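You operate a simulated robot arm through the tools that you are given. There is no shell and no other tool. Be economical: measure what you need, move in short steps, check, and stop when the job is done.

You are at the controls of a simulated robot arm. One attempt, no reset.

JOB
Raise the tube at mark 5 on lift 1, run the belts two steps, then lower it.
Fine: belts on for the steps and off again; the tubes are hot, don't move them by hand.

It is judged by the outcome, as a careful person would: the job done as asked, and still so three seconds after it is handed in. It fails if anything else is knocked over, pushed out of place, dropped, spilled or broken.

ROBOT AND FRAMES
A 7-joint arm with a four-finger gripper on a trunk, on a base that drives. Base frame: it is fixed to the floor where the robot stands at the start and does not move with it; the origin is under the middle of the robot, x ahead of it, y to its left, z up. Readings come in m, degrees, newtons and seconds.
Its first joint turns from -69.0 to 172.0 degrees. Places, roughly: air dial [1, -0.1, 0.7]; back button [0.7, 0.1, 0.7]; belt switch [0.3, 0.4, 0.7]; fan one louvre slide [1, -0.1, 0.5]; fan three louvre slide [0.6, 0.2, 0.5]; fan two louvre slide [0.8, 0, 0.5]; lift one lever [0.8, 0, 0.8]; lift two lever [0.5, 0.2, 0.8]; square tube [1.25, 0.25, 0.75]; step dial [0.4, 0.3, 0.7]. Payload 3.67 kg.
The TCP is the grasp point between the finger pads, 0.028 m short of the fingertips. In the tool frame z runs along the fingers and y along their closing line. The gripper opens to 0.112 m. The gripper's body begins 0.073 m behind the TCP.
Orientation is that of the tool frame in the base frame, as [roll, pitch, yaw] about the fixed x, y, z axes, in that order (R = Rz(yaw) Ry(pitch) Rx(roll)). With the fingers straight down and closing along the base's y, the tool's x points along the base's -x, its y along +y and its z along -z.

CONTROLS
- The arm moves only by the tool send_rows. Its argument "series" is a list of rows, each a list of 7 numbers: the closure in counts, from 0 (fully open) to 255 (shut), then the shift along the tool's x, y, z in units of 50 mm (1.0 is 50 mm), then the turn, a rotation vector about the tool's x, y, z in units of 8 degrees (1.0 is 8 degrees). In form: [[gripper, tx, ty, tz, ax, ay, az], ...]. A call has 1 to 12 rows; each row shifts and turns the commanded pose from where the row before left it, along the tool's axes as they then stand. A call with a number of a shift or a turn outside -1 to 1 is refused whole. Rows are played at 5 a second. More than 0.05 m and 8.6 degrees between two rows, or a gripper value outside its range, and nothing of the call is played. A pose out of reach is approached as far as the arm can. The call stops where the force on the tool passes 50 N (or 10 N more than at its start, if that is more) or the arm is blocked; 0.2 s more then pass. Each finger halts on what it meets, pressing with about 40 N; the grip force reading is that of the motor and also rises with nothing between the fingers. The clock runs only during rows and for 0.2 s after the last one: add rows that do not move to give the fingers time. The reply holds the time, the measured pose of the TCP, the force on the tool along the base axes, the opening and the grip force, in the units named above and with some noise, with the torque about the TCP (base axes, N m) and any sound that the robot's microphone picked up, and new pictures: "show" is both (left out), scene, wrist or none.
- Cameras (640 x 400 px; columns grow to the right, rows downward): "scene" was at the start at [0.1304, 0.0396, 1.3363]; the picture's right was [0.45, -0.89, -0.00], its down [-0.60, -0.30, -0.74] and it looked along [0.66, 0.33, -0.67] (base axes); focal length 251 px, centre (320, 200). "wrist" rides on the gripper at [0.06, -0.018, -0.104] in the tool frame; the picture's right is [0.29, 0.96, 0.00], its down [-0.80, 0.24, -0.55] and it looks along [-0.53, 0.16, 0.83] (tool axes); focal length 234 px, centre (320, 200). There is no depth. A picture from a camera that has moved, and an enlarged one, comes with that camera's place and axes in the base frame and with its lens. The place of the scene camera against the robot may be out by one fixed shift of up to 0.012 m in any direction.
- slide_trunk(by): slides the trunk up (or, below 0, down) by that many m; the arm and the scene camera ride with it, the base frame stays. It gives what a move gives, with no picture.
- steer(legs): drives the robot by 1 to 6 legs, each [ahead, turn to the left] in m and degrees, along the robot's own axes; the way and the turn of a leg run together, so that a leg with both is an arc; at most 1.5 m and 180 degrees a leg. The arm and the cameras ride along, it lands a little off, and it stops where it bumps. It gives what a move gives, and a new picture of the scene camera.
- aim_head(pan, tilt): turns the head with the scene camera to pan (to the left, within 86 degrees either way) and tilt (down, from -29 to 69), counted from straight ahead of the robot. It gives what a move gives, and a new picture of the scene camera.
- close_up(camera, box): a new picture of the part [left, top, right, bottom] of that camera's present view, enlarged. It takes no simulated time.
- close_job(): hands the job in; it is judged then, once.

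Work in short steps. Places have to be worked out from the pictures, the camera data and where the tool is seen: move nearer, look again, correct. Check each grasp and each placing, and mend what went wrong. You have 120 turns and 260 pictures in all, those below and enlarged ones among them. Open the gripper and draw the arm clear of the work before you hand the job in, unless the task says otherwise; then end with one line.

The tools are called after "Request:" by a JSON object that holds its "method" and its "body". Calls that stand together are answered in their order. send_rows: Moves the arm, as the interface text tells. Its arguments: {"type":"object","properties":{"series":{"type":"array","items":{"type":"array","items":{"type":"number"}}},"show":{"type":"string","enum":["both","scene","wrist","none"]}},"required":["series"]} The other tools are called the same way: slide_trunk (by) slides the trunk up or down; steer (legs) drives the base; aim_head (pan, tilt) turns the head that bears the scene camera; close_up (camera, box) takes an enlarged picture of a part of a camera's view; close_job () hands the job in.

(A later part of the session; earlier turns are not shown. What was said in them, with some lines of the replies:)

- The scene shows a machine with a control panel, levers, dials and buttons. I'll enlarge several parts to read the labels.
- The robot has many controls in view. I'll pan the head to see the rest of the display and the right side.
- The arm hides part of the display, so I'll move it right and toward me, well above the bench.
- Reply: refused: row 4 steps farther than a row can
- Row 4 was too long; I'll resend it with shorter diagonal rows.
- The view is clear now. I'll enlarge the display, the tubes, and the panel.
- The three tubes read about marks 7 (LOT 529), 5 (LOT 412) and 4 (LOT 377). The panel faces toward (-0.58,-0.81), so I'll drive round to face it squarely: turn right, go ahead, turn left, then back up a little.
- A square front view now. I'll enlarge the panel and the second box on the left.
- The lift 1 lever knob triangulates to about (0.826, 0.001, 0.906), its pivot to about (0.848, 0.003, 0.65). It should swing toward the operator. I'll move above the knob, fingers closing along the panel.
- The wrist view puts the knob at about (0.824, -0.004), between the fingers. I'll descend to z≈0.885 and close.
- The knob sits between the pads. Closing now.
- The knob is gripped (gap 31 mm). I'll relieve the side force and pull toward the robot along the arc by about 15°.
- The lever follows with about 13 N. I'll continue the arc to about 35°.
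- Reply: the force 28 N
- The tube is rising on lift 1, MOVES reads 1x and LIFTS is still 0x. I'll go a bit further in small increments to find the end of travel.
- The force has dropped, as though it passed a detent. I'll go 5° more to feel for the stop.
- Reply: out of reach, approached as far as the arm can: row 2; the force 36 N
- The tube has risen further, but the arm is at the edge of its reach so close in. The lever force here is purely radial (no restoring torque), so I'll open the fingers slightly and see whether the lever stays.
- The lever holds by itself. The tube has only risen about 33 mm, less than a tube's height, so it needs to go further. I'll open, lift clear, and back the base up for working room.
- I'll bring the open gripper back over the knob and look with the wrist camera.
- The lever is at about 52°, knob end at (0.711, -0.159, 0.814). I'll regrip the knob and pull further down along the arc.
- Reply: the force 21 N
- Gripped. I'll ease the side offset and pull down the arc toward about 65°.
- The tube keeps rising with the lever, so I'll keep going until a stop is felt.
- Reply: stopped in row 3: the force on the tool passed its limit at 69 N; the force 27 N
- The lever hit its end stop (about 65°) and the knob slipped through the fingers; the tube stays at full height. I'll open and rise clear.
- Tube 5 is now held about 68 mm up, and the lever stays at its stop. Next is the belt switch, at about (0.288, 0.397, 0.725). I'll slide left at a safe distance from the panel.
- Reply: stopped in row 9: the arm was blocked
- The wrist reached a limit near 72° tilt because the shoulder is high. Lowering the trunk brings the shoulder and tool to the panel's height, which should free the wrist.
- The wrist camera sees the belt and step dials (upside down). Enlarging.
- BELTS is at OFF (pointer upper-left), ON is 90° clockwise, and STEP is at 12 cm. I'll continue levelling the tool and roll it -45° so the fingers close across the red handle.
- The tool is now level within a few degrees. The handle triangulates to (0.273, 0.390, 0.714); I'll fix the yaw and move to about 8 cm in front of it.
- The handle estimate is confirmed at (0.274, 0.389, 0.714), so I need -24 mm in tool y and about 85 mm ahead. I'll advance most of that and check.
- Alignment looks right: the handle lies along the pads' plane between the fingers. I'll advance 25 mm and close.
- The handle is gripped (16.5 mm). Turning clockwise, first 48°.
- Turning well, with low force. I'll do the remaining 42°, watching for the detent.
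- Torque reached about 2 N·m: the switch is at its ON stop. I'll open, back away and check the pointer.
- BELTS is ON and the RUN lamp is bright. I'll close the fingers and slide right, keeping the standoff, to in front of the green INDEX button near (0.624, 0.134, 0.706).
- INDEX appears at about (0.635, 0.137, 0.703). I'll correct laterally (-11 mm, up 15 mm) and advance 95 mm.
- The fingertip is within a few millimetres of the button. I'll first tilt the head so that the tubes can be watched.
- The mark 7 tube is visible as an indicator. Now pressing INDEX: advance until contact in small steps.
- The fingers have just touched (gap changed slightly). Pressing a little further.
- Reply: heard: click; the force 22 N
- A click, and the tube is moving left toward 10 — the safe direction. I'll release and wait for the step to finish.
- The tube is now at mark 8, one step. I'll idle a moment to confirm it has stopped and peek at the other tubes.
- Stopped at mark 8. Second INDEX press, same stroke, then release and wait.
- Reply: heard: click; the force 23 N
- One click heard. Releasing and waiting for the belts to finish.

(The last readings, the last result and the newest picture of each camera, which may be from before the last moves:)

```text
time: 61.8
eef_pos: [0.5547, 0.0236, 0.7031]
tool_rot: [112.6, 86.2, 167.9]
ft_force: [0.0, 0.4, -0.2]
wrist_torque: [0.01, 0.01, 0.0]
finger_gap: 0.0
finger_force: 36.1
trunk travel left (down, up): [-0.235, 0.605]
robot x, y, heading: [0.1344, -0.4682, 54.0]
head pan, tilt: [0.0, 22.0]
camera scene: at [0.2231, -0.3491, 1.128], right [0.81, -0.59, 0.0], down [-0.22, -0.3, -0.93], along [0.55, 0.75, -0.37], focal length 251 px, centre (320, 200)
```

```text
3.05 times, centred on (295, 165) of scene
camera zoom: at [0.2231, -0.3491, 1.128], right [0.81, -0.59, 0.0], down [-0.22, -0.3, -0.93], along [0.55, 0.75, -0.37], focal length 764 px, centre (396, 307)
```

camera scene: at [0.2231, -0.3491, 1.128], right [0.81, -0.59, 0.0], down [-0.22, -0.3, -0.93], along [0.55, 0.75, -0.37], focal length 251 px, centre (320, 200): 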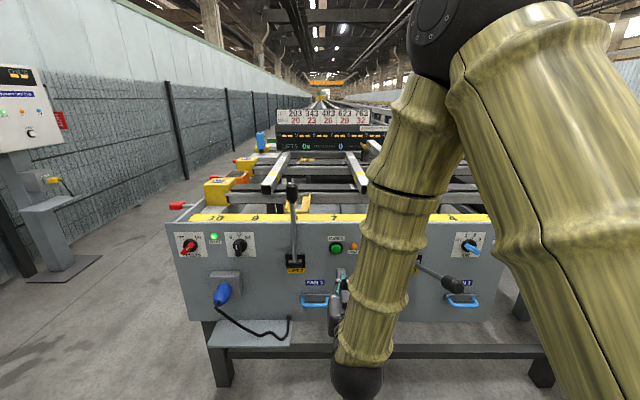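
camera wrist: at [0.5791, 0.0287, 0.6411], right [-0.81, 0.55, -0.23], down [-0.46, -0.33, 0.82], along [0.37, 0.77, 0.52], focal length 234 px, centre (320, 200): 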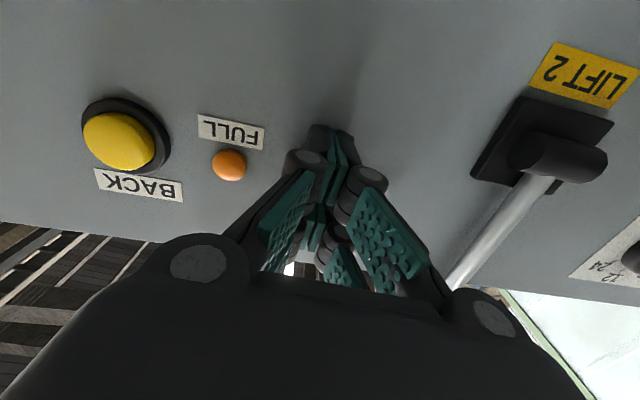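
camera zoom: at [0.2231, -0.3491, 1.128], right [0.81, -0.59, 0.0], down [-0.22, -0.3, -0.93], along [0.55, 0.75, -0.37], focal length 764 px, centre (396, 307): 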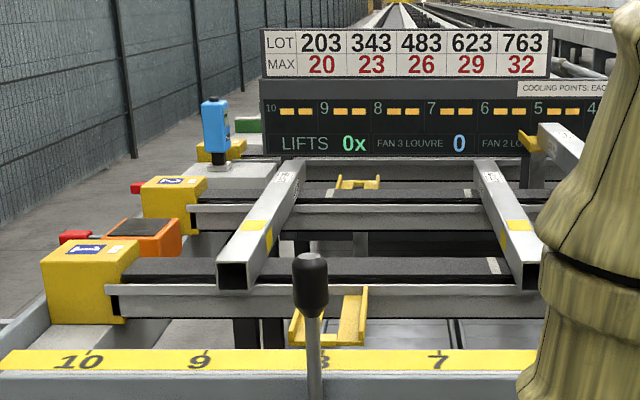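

Tubes are now at 9 and 6, with the raised one still at 5 — exactly two steps. Now back to the belt switch: slide left, roll +45° for the ON handle angle, and open the fingers partly.

Request:
{"method": "send_rows", "body": {"series": [[255, 0.03, 0.983, 0, 0, 0, 0], [255, 0.03, 0.983, 0, 0, 0, 0], [255, 0.03, 0.983, 0, 0, 0, 0], [255, 0.03, 0.983, 0, 0, 0, 0], [255, 0.03, 0.983, 0, 0, 0, 0], [255, 0.03, 0.983, 0, 0, 0, 0], [255, 0.03, 0.983, 0, 0, 0, 0], [255, 0.03, 0.983, 0, 0, 0, 0], [120, 0.03, 0.983, 0, 0, 0, 0], [120, 0, 0, 0, 0, 0, 0]], "show": "none"}}

Request:
{"method": "send_rows", "body": {"series": [[120, 0, 0, 0, 0, 0, 1], [120, 0, 0, 0, 0, 0, 1], [120, 0, 0, 0, 0, 0, 1], [120, 0, 0, 0, 0, 0, 1], [120, 0, 0, 0, 0, 0, 1], [120, 0, 0, 0, 0, 0, 0.6], [120, 0, 0, 0.5, 0, 0, 0], [120, 0, 0, 0.25, 0, 0, 0], [120, 0, 0, 0, 0, 0, 0]], "show": "wrist"}}

```text
time: 64.0
eef_pos: [0.1959, 0.2734, 0.7152]
tool_rot: [114.1, 86.1, 169.4]
ft_force: [-0.1, -0.1, -0.1]
wrist_torque: [-0.01, 0.01, -0.07]
finger_gap: 0.0589
finger_force: 0.2
trunk travel left (down, up): [-0.235, 0.605]
robot x, y, heading: [0.1354, -0.4659, 53.7]
head pan, tilt: [0.0, 22.0]
```

```text
time: 66.0
eef_pos: [0.2127, 0.3037, 0.7161]
tool_rot: [92.0, 41.6, 146.9]
ft_force: [-0.7, 0.2, -0.5]
wrist_torque: [0.0, -0.01, -0.02]
finger_gap: 0.0595
finger_force: 0.0
trunk travel left (down, up): [-0.235, 0.605]
robot x, y, heading: [0.1303, -0.4684, 53.7]
head pan, tilt: [0.0, 22.0]
camera wrist: at [0.1273, 0.2346, 0.6651], right [-0.69, 0.49, 0.52], down [0.06, -0.69, 0.72], along [0.72, 0.53, 0.45], focal length 234 px, centre (320, 200)
```

wrist: 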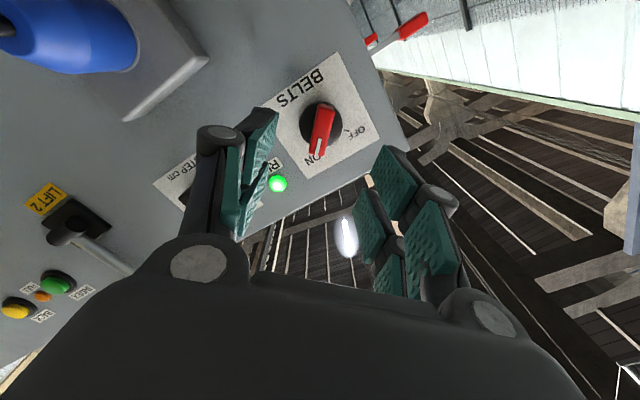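

Same pose line as when I released it. Advance 89 mm and grip the handle.

Request:
{"method": "send_rows", "body": {"series": [[120, 0, 0, 0.7, 0, 0, 0], [120, 0, 0, 0.7, 0, 0, 0], [120, 0, 0, 0.38, 0, 0, 0], [160, 0, 0, 0, 0, 0, 0], [230, 0, 0, 0, 0, 0, 0], [230, 0, 0, 0, 0, 0, 0]], "show": "wrist"}}

```text
time: 67.3
eef_pos: [0.2619, 0.3774, 0.7149]
tool_rot: [91.8, 41.5, 146.9]
ft_force: [-1.1, 9.9, 6.7]
wrist_torque: [-1.08, -1.23, 0.6]
finger_gap: 0.0161
finger_force: 45.0
trunk travel left (down, up): [-0.235, 0.605]
robot x, y, heading: [0.1299, -0.4644, 54.0]
head pan, tilt: [0.0, 22.0]
camera wrist: at [0.1773, 0.309, 0.6637], right [-0.7, 0.49, 0.52], down [0.06, -0.69, 0.72], along [0.72, 0.53, 0.45], focal length 234 px, centre (320, 200)
```

wrist: 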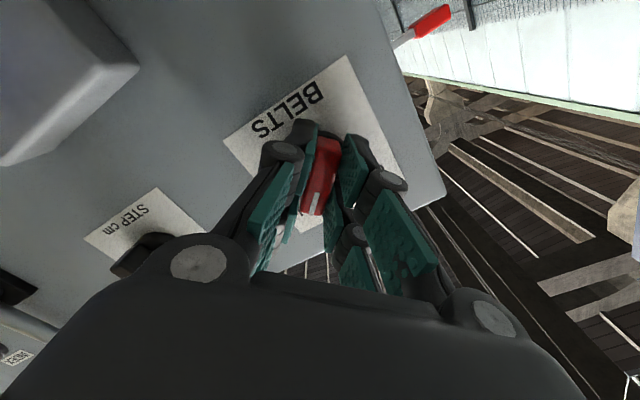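

Gripped. Turning counter-clockwise back to OFF (about 90°).

Request:
{"method": "send_rows", "body": {"series": [[230, 0, 0, 0, 0, 0, -1], [230, 0, 0, 0, 0, 0, -1], [230, 0, 0, 0, 0, 0, -1], [230, 0, 0, 0, 0, 0, -1], [230, 0, 0, 0, 0, 0, -1], [230, 0, 0, 0, 0, 0, -1], [230, 0, 0, 0, 0, 0, -1], [230, 0, 0, 0, 0, 0, -1], [230, 0, 0, 0, 0, 0, -1], [230, 0, 0, 0, 0, 0, -1], [230, 0, 0, 0, 0, 0, -1], [230, 0, 0, 0, 0, 0, -0.8]], "show": "wrist"}}

```text
time: 70.0
eef_pos: [0.2663, 0.3754, 0.7152]
tool_rot: [-92.0, 44.1, -36.0]
ft_force: [14.2, -7.7, 10.3]
wrist_torque: [0.55, 0.84, -1.63]
finger_gap: 0.0152
finger_force: 44.9
trunk travel left (down, up): [-0.235, 0.605]
robot x, y, heading: [0.1319, -0.4652, 54.1]
head pan, tilt: [0.0, 22.0]
camera wrist: at [0.2522, 0.2578, 0.6883], right [-0.39, 0.24, -0.89], down [-0.92, -0.03, 0.4], along [0.07, 0.97, 0.23], focal length 234 px, centre (320, 200)
```

wrist: 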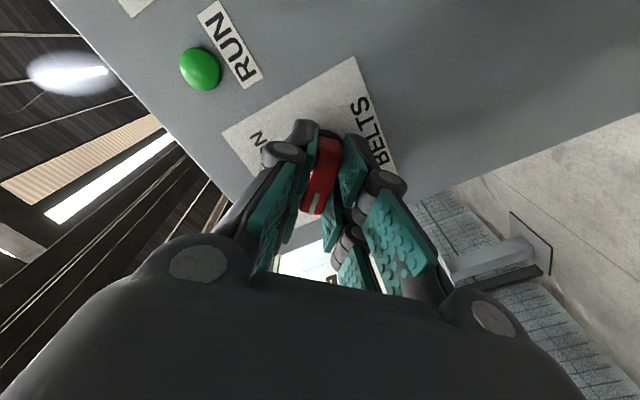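

The RUN lamp is dim and torque shows the OFF stop. Release, back off and verify.

Request:
{"method": "send_rows", "body": {"series": [[120, 0, 0, 0, 0, 0, 0], [120, 0, 0, 0, 0, 0, 0], [120, 0, 0, -0.7, 0, 0, 0], [120, 0, 0, -0.9, 0, 0, 0], [120, 0, 0, -0.9, 0, 0, 1], [0, 0, 0, 0, 0, 0, 1], [0, 0, 0, 0, 0, 0, 1], [0, 0, 0, 0, 0, 0, 1], [0, 0, 0, 0, 0, 0, 1], [0, 0, 0, 0, 0, 0, 0.6]]}}

Request:
{"method": "close_up", "body": {"camera": "wrist", "box": [190, 60, 390, 195]}}

```text
time: 72.2
eef_pos: [0.1909, 0.2728, 0.7167]
tool_rot: [-141.6, 88.2, -85.9]
ft_force: [-0.9, 0.6, -0.8]
wrist_torque: [0.0, -0.03, 0.02]
finger_gap: 0.1122
finger_force: 0.0
trunk travel left (down, up): [-0.235, 0.605]
robot x, y, heading: [0.1329, -0.4662, 53.7]
head pan, tilt: [0.0, 22.0]
camera scene: at [0.2229, -0.349, 1.128], right [0.81, -0.59, 0.0], down [-0.22, -0.3, -0.93], along [0.55, 0.75, -0.37], focal length 251 px, centre (320, 200)
camera wrist: at [0.1487, 0.1752, 0.66], right [-0.79, 0.53, -0.31], down [-0.51, -0.3, 0.81], along [0.34, 0.79, 0.51], focal length 234 px, centre (320, 200)
```

scene: 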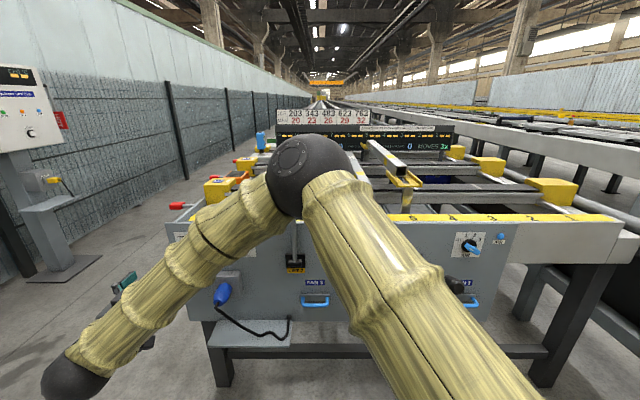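
wrist: 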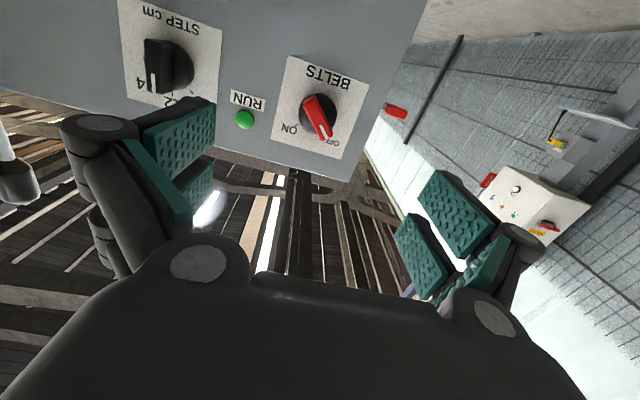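

```text
2.96 times, centred on (290, 128) of wrist
camera zoom: at [0.1487, 0.1752, 0.66], right [-0.79, 0.53, -0.31], down [-0.51, -0.3, 0.81], along [0.34, 0.79, 0.51], focal length 694 px, centre (409, 415)
```

zoom: 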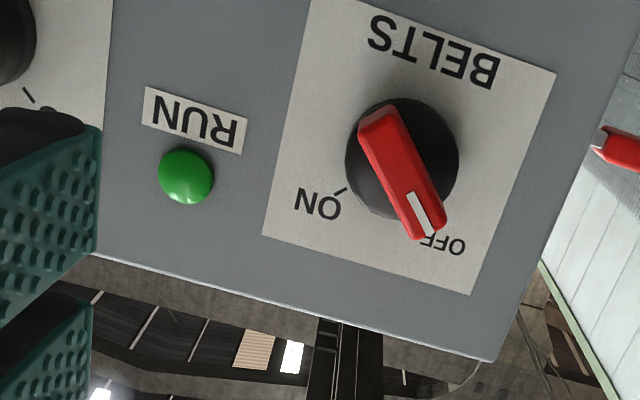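

BELTS is OFF, RUN dim. Now to lower: raise the trunk back, point the tool down again.

Request:
{"method": "slide_trunk", "body": {"by": 0.24}}

Request:
{"method": "send_rows", "body": {"series": [[0, 0, 0, 0, 0, 1, 0], [0, 0, 0, 0, 0, 1, 0], [0, 0, 0, 0, 0, 1, 0], [0, 0, 0, 0, 0, 1, 0], [0, 0, 0, 0, 0, 1, 0], [0, 0, 0, 0, 0, 1, 0], [0, 0, 0, 0, 0, 1, 0], [0, 0, 0, 0, 0, 1, 0], [0, 0, 0, 0, 0, 1, 0], [0, 0, 0, 0, 0, 1, 0], [0, 0, 0, 0, 0, 1, 0]], "show": "scene"}}

```text
time: 74.7
eef_pos: [0.1928, 0.2739, 0.9563]
tool_rot: [-141.0, 88.1, -85.4]
ft_force: [-0.1, 0.0, 0.0]
wrist_torque: [0.02, 0.01, 0.02]
finger_gap: 0.1121
finger_force: 0.0
trunk travel left (down, up): [-0.475, 0.365]
robot x, y, heading: [0.1316, -0.467, 53.6]
head pan, tilt: [0.0, 22.0]
```

```text
time: 77.0
eef_pos: [0.1928, 0.2735, 0.9556]
tool_rot: [-178.8, 0.3, -124.3]
ft_force: [0.0, -0.3, -1.0]
wrist_torque: [0.02, -0.03, -0.02]
finger_gap: 0.112
finger_force: 0.1
trunk travel left (down, up): [-0.475, 0.365]
robot x, y, heading: [0.1352, -0.4694, 54.0]
head pan, tilt: [0.0, 22.0]
camera scene: at [0.2232, -0.3484, 1.3679], right [0.81, -0.59, 0.0], down [-0.22, -0.3, -0.93], along [0.55, 0.75, -0.38], focal length 251 px, centre (320, 200)
```

scene: 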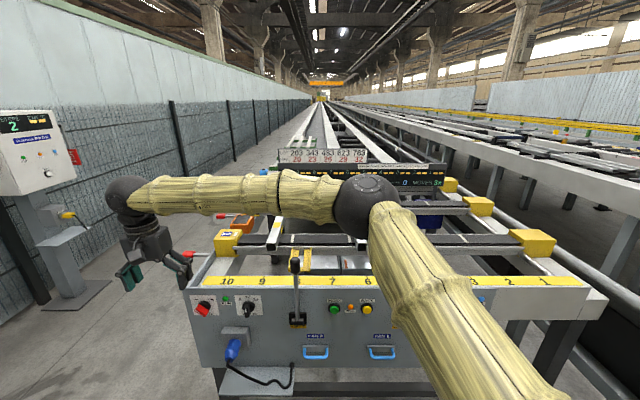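

The other box reads "2" steps. Now move the open gripper back right to above the lift 1 knob.

Request:
{"method": "send_rows", "body": {"series": [[0, 0.133, -0.956, 0, 0, 0, 0.21], [0, 0.133, -0.956, 0, 0, 0, 0], [0, 0.133, -0.956, 0, 0, 0, 0], [0, 0.133, -0.956, 0, 0, 0, 0], [0, 0.133, -0.956, 0, 0, 0, 0], [0, 0.133, -0.956, 0, 0, 0, 0], [0, 0.133, -0.956, 0, 0, 0, 0], [0, 0.133, -0.956, 0, 0, 0, 0], [0, 0.133, -0.956, 0, 0, 0, 0], [0, 0.133, -0.956, 0, 0, 0, 0], [0, 0.133, -0.956, 0, 0, 0, 0], [0, 0.133, -0.956, 0, 0, 0, 0]], "show": "none"}}

Request:
{"method": "send_rows", "body": {"series": [[0, 0, -0.956, 0, 0, 0, 0], [0, 0, -0.956, 0, 0, 0, 0], [0, 0, 0, 0.9, 0, 0, 0]]}}

Request:
{"method": "aim_head", "body": {"pan": 0, "tilt": 45}}

Request:
{"method": "close_up", "body": {"camera": "scene", "box": [240, 50, 480, 190]}}

```text
time: 79.7
eef_pos: [0.6111, -0.13, 0.9673]
tool_rot: [-178.8, 0.6, -126.0]
ft_force: [-0.2, 0.4, 0.9]
wrist_torque: [0.03, 0.04, 0.02]
finger_gap: 0.1118
finger_force: 0.0
trunk travel left (down, up): [-0.475, 0.365]
robot x, y, heading: [0.1352, -0.4619, 53.9]
head pan, tilt: [0.0, 22.0]
```

```text
time: 80.5
eef_pos: [0.6886, -0.1845, 0.9249]
tool_rot: [-179.0, 0.5, -125.9]
ft_force: [-0.1, -0.1, -0.2]
wrist_torque: [0.0, 0.04, 0.01]
finger_gap: 0.112
finger_force: 0.0
trunk travel left (down, up): [-0.475, 0.365]
robot x, y, heading: [0.1308, -0.4678, 53.9]
head pan, tilt: [0.0, 22.0]
camera scene: at [0.2248, -0.3493, 1.3679], right [0.81, -0.59, 0.0], down [-0.22, -0.3, -0.93], along [0.55, 0.75, -0.38], focal length 251 px, centre (320, 200)
camera wrist: at [0.667, -0.2442, 1.028], right [-0.94, 0.33, -0.02], down [0.26, 0.79, 0.56], along [0.2, 0.52, -0.83], focal length 234 px, centre (320, 200)
```

scene: 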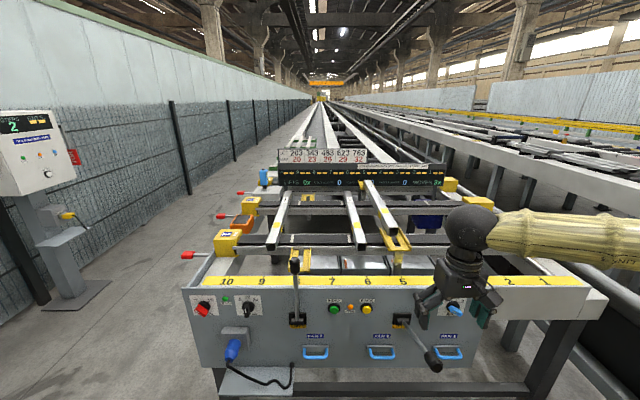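
wrist: 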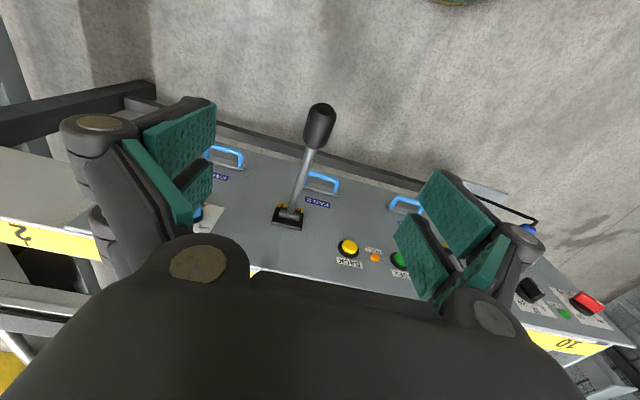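

```text
time: 81.3
eef_pos: [0.6885, -0.1855, 0.9253]
tool_rot: [-178.9, 0.5, -126.0]
ft_force: [-0.3, -0.4, 0.3]
wrist_torque: [0.03, -0.03, 0.0]
finger_gap: 0.1122
finger_force: 0.0
trunk travel left (down, up): [-0.475, 0.365]
robot x, y, heading: [0.1292, -0.4679, 53.8]
head pan, tilt: [0.0, 45.0]
camera scene: at [0.2169, -0.3588, 1.3326], right [0.81, -0.59, 0.0], down [-0.42, -0.57, -0.71], along [0.42, 0.57, -0.71], focal length 251 px, centre (320, 200)
```

scene: 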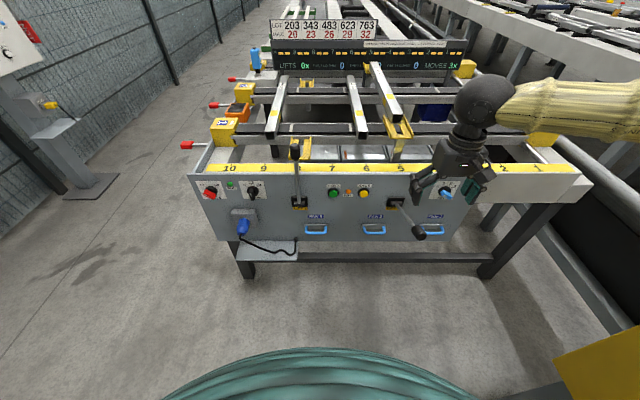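

```text
2.67 times, centred on (360, 120) of scene
camera zoom: at [0.2169, -0.3588, 1.3326], right [0.81, -0.59, 0.0], down [-0.42, -0.57, -0.71], along [0.42, 0.57, -0.71], focal length 669 px, centre (213, 413)
```

zoom: 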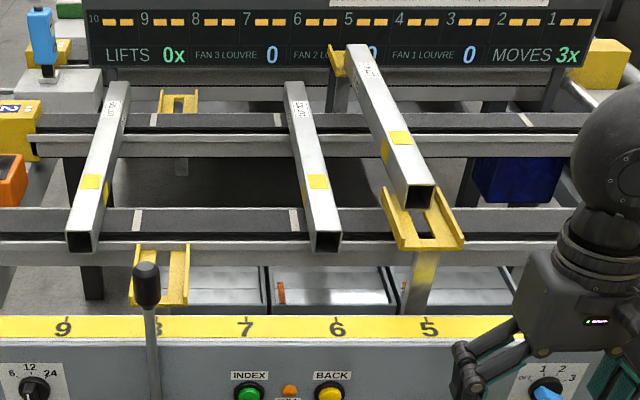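

Tubes are at 9 and 6, leaving mark 5 clear beneath the raised tube. The lever is at about 62°, knob centre about (0.704, -0.162, 0.757). Descend around it and grip.

Request:
{"method": "send_rows", "body": {"series": [[0, -0.56, 0.03, 0.5, 0, 0, 0], [0, 0, 0, 0.95, 0, 0, 0], [0, 0, 0, 0.95, 0, 0, 0], [0, 0, 0, 0.95, 0, 0, 0], [150, 0, 0, 0, 0, 0, 0], [200, 0, 0, 0, 0, 0, 0], [200, 0, 0, 0, 0, 0, 0]], "show": "wrist"}}

```text
time: 82.9
eef_pos: [0.7045, -0.1612, 0.756]
tool_rot: [-178.9, 0.5, -125.9]
ft_force: [-10.0, 11.0, -3.6]
wrist_torque: [-0.53, 0.39, -0.02]
finger_gap: 0.0304
finger_force: 41.9
trunk travel left (down, up): [-0.475, 0.365]
robot x, y, heading: [0.1327, -0.4621, 53.9]
head pan, tilt: [0.0, 45.0]
camera wrist: at [0.6841, -0.22, 0.8615], right [-0.94, 0.33, -0.02], down [0.26, 0.79, 0.56], along [0.2, 0.52, -0.83], focal length 234 px, centre (320, 200)
```

wrist: 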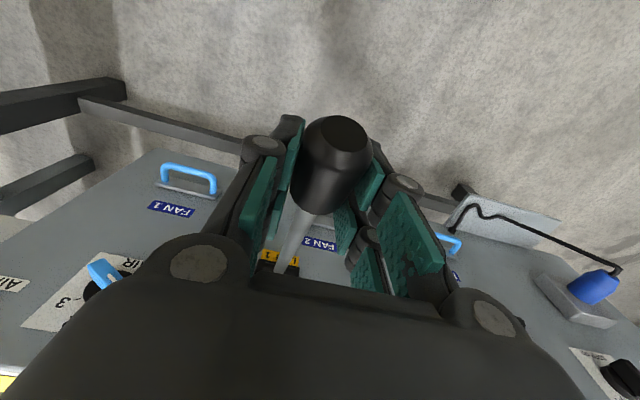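

Gripped. I'll swing the lever back up along its arc slowly, first part to about 36°.

Request:
{"method": "send_rows", "body": {"series": [[200, 0, 0.06, 0, 0, 0, 0], [200, -0.157, 0, -0.296, 0, 0, 0], [200, -0.178, 0, -0.284, 0, 0, 0], [200, -0.197, 0, -0.271, 0, 0, 0], [200, -0.216, 0, -0.256, 0, 0, 0], [200, -0.232, 0, -0.241, 0, 0, 0], [200, -0.249, 0, -0.224, 0, 0, 0], [200, -0.264, 0, -0.206, 0, 0, 0], [200, 0, 0, 0, 0, 0, 0]]}}

Request:
{"method": "close_up", "body": {"camera": "scene", "box": [240, 50, 480, 190]}}

```text
time: 84.9
eef_pos: [0.7509, -0.1004, 0.8459]
tool_rot: [-179.1, 0.6, -126.0]
ft_force: [19.4, -15.1, -9.5]
wrist_torque: [-1.04, 0.66, 0.08]
finger_gap: 0.0306
finger_force: 44.9
trunk travel left (down, up): [-0.475, 0.365]
robot x, y, heading: [0.1317, -0.4693, 54.1]
head pan, tilt: [0.0, 45.0]
camera scene: at [0.2294, -0.3666, 1.3334], right [0.81, -0.59, -0.01], down [-0.42, -0.57, -0.71], along [0.41, 0.58, -0.71], focal length 251 px, centre (320, 200)
camera wrist: at [0.7284, -0.1595, 0.9503], right [-0.94, 0.33, -0.02], down [0.27, 0.79, 0.56], along [0.2, 0.52, -0.83], focal length 234 px, centre (320, 200)
```

scene: 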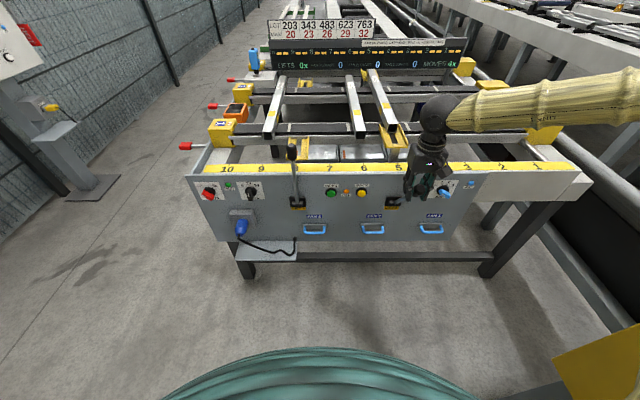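
wrist: 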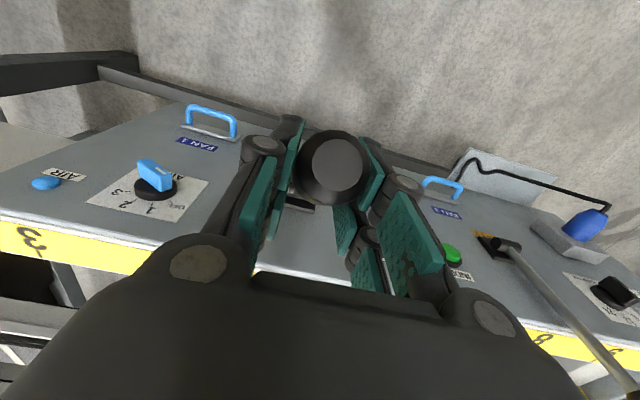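

```text
2.67 times, centred on (360, 120) of scene
camera zoom: at [0.2294, -0.3666, 1.3334], right [0.81, -0.59, -0.01], down [-0.42, -0.57, -0.71], along [0.41, 0.58, -0.71], focal length 669 px, centre (213, 413)
```

zoom: 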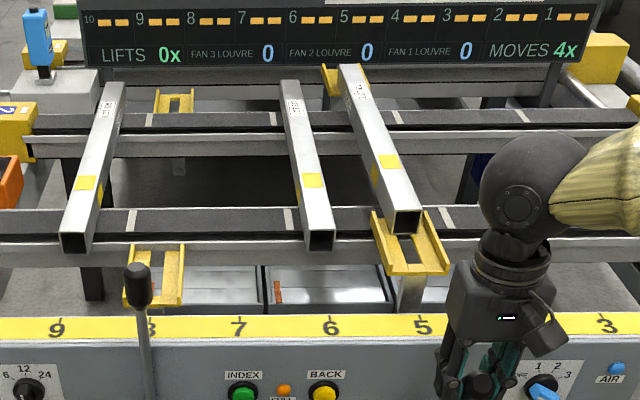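

The tube is coming down well (MOVES 4x). Ease the side force and finish the arc to upright.

Request:
{"method": "send_rows", "body": {"series": [[200, -0.278, -0.06, -0.187, 0, 0, 0], [200, -0.29, 0, -0.168, 0, 0, 0], [200, -0.301, 0, -0.147, 0, 0, 0], [200, -0.311, 0, -0.126, 0, 0, 0], [200, -0.319, 0, -0.104, 0, 0, 0], [200, -0.325, 0, -0.081, 0, 0, 0], [200, 0, 0, 0, 0, 0, 0]]}}

Request:
{"method": "close_up", "body": {"camera": "scene", "box": [240, 50, 480, 190]}}

```text
time: 86.5
eef_pos: [0.8019, -0.0277, 0.8882]
tool_rot: [-178.9, 0.5, -126.0]
ft_force: [0.7, 0.1, -0.5]
wrist_torque: [0.0, 0.03, -0.03]
finger_gap: 0.0243
finger_force: 0.0
trunk travel left (down, up): [-0.475, 0.365]
robot x, y, heading: [0.1351, -0.4677, 53.7]
head pan, tilt: [0.0, 45.0]
camera scene: at [0.2173, -0.3589, 1.3326], right [0.81, -0.59, 0.0], down [-0.42, -0.57, -0.71], along [0.42, 0.57, -0.71], focal length 251 px, centre (320, 200)
camera wrist: at [0.7798, -0.0862, 0.9923], right [-0.94, 0.33, -0.02], down [0.26, 0.79, 0.56], along [0.2, 0.52, -0.83], focal length 234 px, centre (320, 200)
```

scene: 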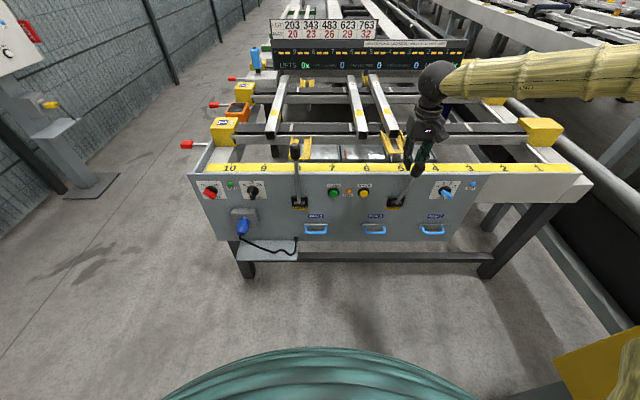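
wrist: 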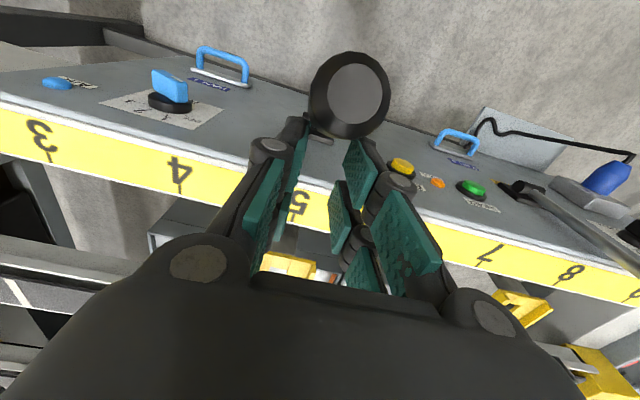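

```text
2.67 times, centred on (360, 120) of scene
camera zoom: at [0.2173, -0.3589, 1.3326], right [0.81, -0.59, 0.0], down [-0.42, -0.57, -0.71], along [0.42, 0.57, -0.71], focal length 669 px, centre (213, 413)
```

zoom: 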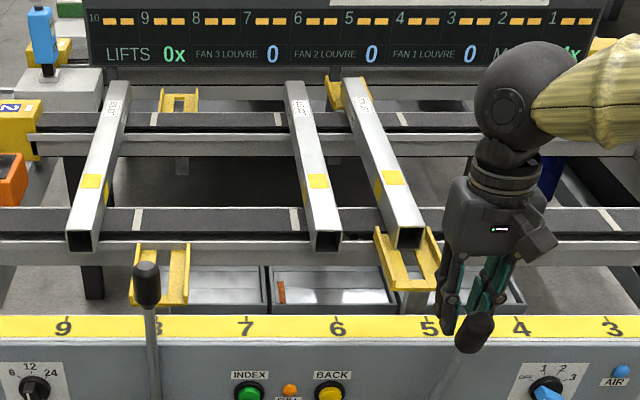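

The knob slipped out of the grip at about 22° of lever; the tube is already down near the belt. I'll rise, re-centre on the knob with open fingers, and grip again to finish the stroke.

Request:
{"method": "send_rows", "body": {"series": [[200, 0, 0, -0.9, 0, 0, 0], [200, 0, 0, -0.9, 0, 0, 0], [0, 0.76, -0.08, 0, 0, 0, 0], [0, 0, 0, 0, 0, 0, 0]]}}

```text
time: 87.5
eef_pos: [0.7807, -0.059, 0.9786]
tool_rot: [-178.8, 0.5, -126.0]
ft_force: [-0.2, -0.2, -0.6]
wrist_torque: [-0.01, -0.02, -0.02]
finger_gap: 0.1113
finger_force: 0.2
trunk travel left (down, up): [-0.475, 0.365]
robot x, y, heading: [0.134, -0.4669, 54.0]
head pan, tilt: [0.0, 45.0]
camera scene: at [0.2168, -0.3585, 1.3325], right [0.81, -0.59, 0.0], down [-0.42, -0.57, -0.71], along [0.42, 0.57, -0.71], focal length 251 px, centre (320, 200)
camera wrist: at [0.7591, -0.1185, 1.0829], right [-0.94, 0.33, -0.02], down [0.26, 0.79, 0.56], along [0.2, 0.52, -0.83], focal length 234 px, centre (320, 200)
```

scene: 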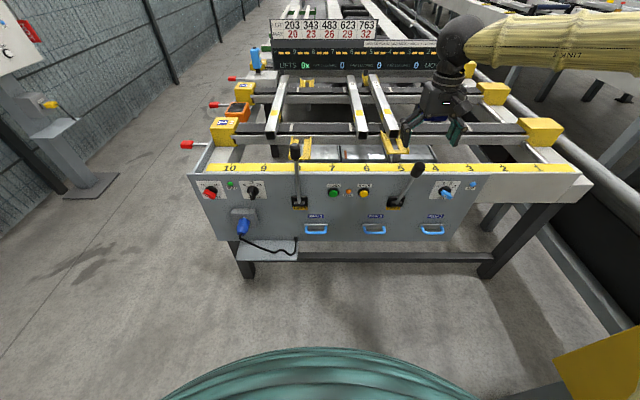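
wrist: 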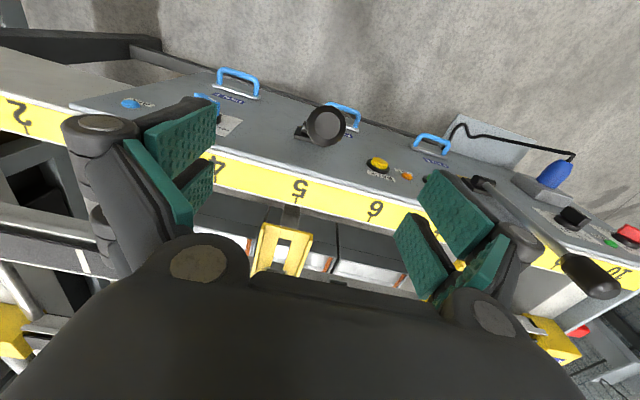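

Knob end is at (0.777, -0.064, 0.885), directly beneath the gripper. Descend 113 mm and grip.

Request:
{"method": "send_rows", "body": {"series": [[0, -0.05, 0, 0.8, 0, 0, 0], [0, 0, 0, 0.8, 0, 0, 0], [0, 0, 0, 0.67, 0, 0, 0], [150, 0, 0, 0, 0, 0, 0], [210, 0, 0, 0, 0, 0, 0], [210, 0, 0, 0, 0, 0, 0]], "show": "wrist"}}

```text
time: 88.9
eef_pos: [0.783, -0.0567, 0.8649]
tool_rot: [-178.9, 0.4, -125.9]
ft_force: [-14.1, 14.0, -5.9]
wrist_torque: [-0.36, 0.19, -0.23]
finger_gap: 0.0297
finger_force: 45.5
trunk travel left (down, up): [-0.475, 0.365]
robot x, y, heading: [0.1335, -0.4679, 54.1]
head pan, tilt: [0.0, 45.0]
camera wrist: at [0.761, -0.1152, 0.9689], right [-0.94, 0.33, -0.02], down [0.26, 0.79, 0.56], along [0.2, 0.52, -0.83], focal length 234 px, centre (320, 200)
```

wrist: 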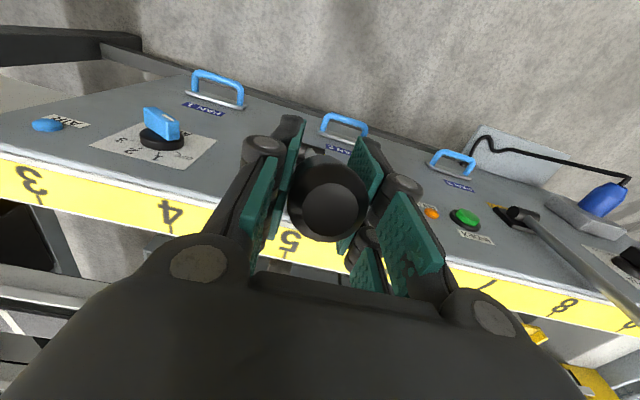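

Gripped solidly. Push the knob forward along the last of the arc to the starting position (about 71 mm).

Request:
{"method": "send_rows", "body": {"series": [[210, 0, 0.05, 0, 0, 0, 0], [210, -0.28, 0, -0.1, 0, 0, 0], [210, -0.28, 0, -0.08, 0, 0, 0], [210, -0.28, 0, -0.06, 0, 0, 0], [210, -0.28, 0, -0.04, 0, 0, 0], [210, -0.28, 0, -0.02, 0, 0, 0], [210, 0, 0, 0, 0, 0, 0]]}}

Request:
{"method": "close_up", "body": {"camera": "scene", "box": [240, 50, 480, 190]}}

```text
time: 90.5
eef_pos: [0.8238, 0.0004, 0.8805]
tool_rot: [-178.8, 0.5, -126.0]
ft_force: [-12.3, 1.5, -11.2]
wrist_torque: [-0.87, 0.93, -0.05]
finger_gap: 0.0303
finger_force: 45.3
trunk travel left (down, up): [-0.475, 0.365]
robot x, y, heading: [0.1303, -0.4653, 53.7]
head pan, tilt: [0.0, 45.0]
camera scene: at [0.2168, -0.3579, 1.3325], right [0.81, -0.59, 0.0], down [-0.42, -0.57, -0.71], along [0.42, 0.57, -0.71], focal length 251 px, centre (320, 200)
camera wrist: at [0.802, -0.0583, 0.9843], right [-0.94, 0.33, -0.02], down [0.26, 0.79, 0.56], along [0.2, 0.52, -0.83], focal length 234 px, centre (320, 200)
```

scene: 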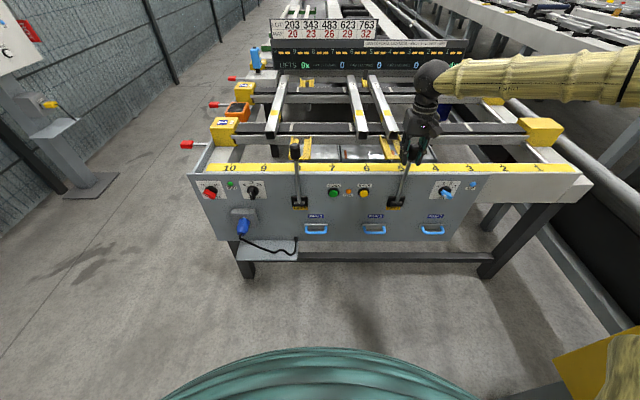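
wrist: 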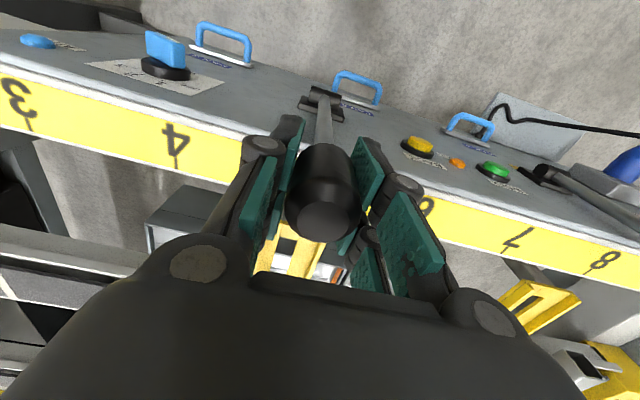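

```text
2.67 times, centred on (360, 120) of scene
camera zoom: at [0.2168, -0.3579, 1.3325], right [0.81, -0.59, 0.0], down [-0.42, -0.57, -0.71], along [0.42, 0.57, -0.71], focal length 669 px, centre (213, 413)
```

zoom: 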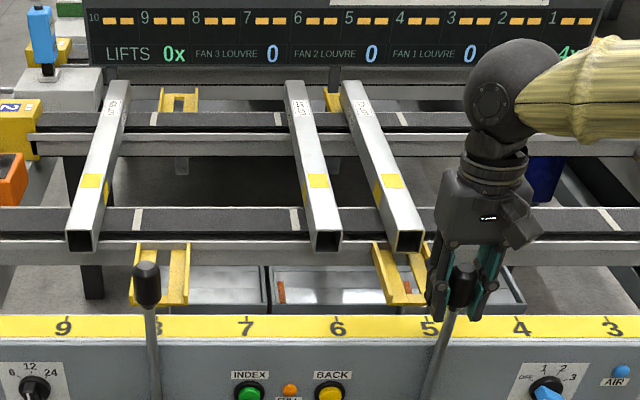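

The lever is back at its starting position (0.824, 0.000) and the fork is down. A small extra push to be sure of the stop, then open and rise clear.

Request:
{"method": "send_rows", "body": {"series": [[210, -0.1, 0, 0, 0, 0, 0], [210, 0, 0, 0, 0, 0, 0], [0, 0.1, 0, 0, 0, 0, 0], [0, 0, 0, 0, 0, 0, 0], [0, 0, 0, 0, 0, 0, 0], [0, 0, 0, -0.9, 0, 0, 0], [0, 0, 0, -0.9, 0, 0, 0], [0, 0, 0, -0.9, 0, 0, 0], [0, 0.9, 0, 0, 0, 0, 0], [0, 0.9, 0, 0, 0, 0, 0], [0, 0.9, 0, 0, 0, 0, 0], [0, 0.9, 0, 0, 0, 0, 0]]}}

Request:
{"method": "close_up", "body": {"camera": "scene", "box": [240, 50, 480, 210]}}

Request:
{"method": "close_up", "body": {"camera": "scene", "box": [190, 140, 350, 250]}}

```text
time: 93.1
eef_pos: [0.7132, -0.1453, 1.0146]
tool_rot: [-178.8, 0.6, -126.0]
ft_force: [0.0, -0.2, -0.2]
wrist_torque: [0.05, 0.0, -0.01]
finger_gap: 0.1119
finger_force: 0.0
trunk travel left (down, up): [-0.475, 0.365]
robot x, y, heading: [0.1355, -0.4674, 54.0]
head pan, tilt: [0.0, 45.0]
camera scene: at [0.2163, -0.3593, 1.3327], right [0.81, -0.59, 0.0], down [-0.42, -0.57, -0.71], along [0.42, 0.57, -0.71], focal length 251 px, centre (320, 200)
camera wrist: at [0.6915, -0.2042, 1.1178], right [-0.94, 0.33, -0.02], down [0.26, 0.79, 0.56], along [0.2, 0.52, -0.83], focal length 234 px, centre (320, 200)
```

scene: 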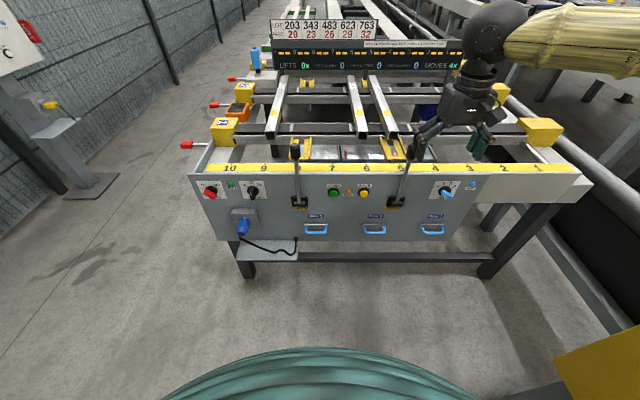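
wrist: 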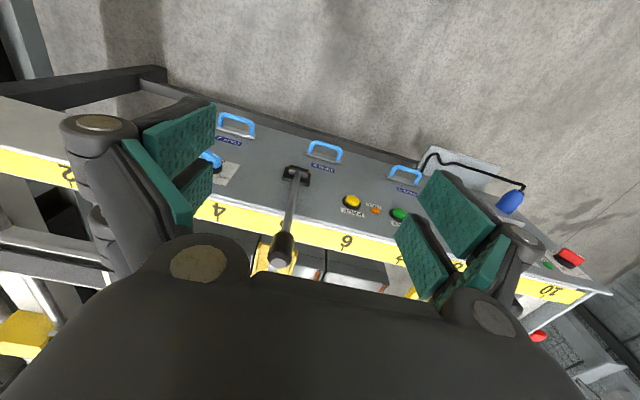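

```text
2.50 times, centred on (360, 130) of scene
camera zoom: at [0.2163, -0.3593, 1.3327], right [0.81, -0.59, 0.0], down [-0.42, -0.57, -0.71], along [0.42, 0.57, -0.71], focal length 627 px, centre (220, 375)
```

zoom: 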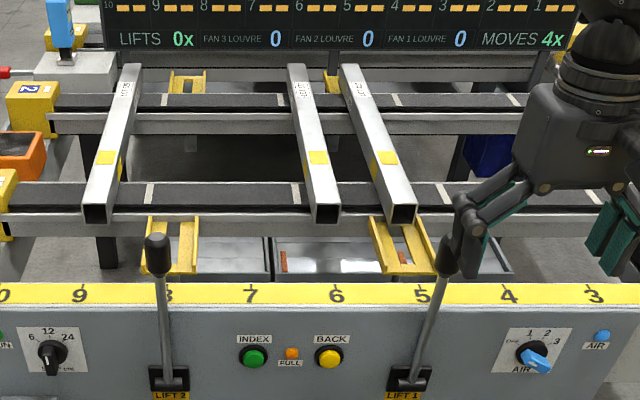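

```text
3.64 times, centred on (270, 195) of scene
camera zoom: at [0.2163, -0.3593, 1.3327], right [0.81, -0.59, 0.0], down [-0.42, -0.57, -0.71], along [0.42, 0.57, -0.71], focal length 912 px, centre (502, 218)
```

zoom: 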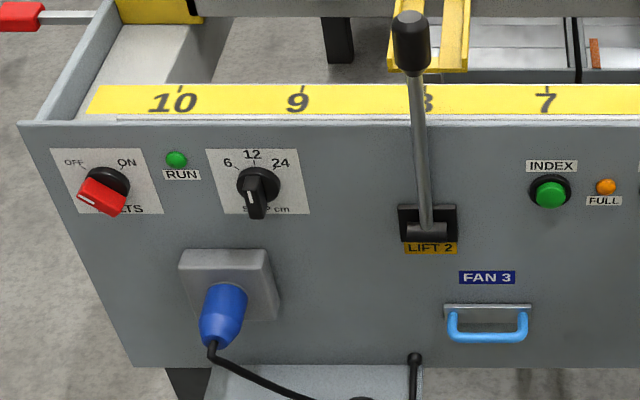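

Everything checks out: tubes at marks 9, 6 and 5, both forks down, BELTS OFF, STEP still at 12, and the gripper open and clear. Handing in.

Request:
{"method": "close_job", "body": {}}

```text
The job is handed in.
```

I raised the mark 5 tube on lift 1, ran the belts two 12 cm steps, switched them off, and lowered the tube back at mark 5; the other two tubes are now at marks 6 and 9.
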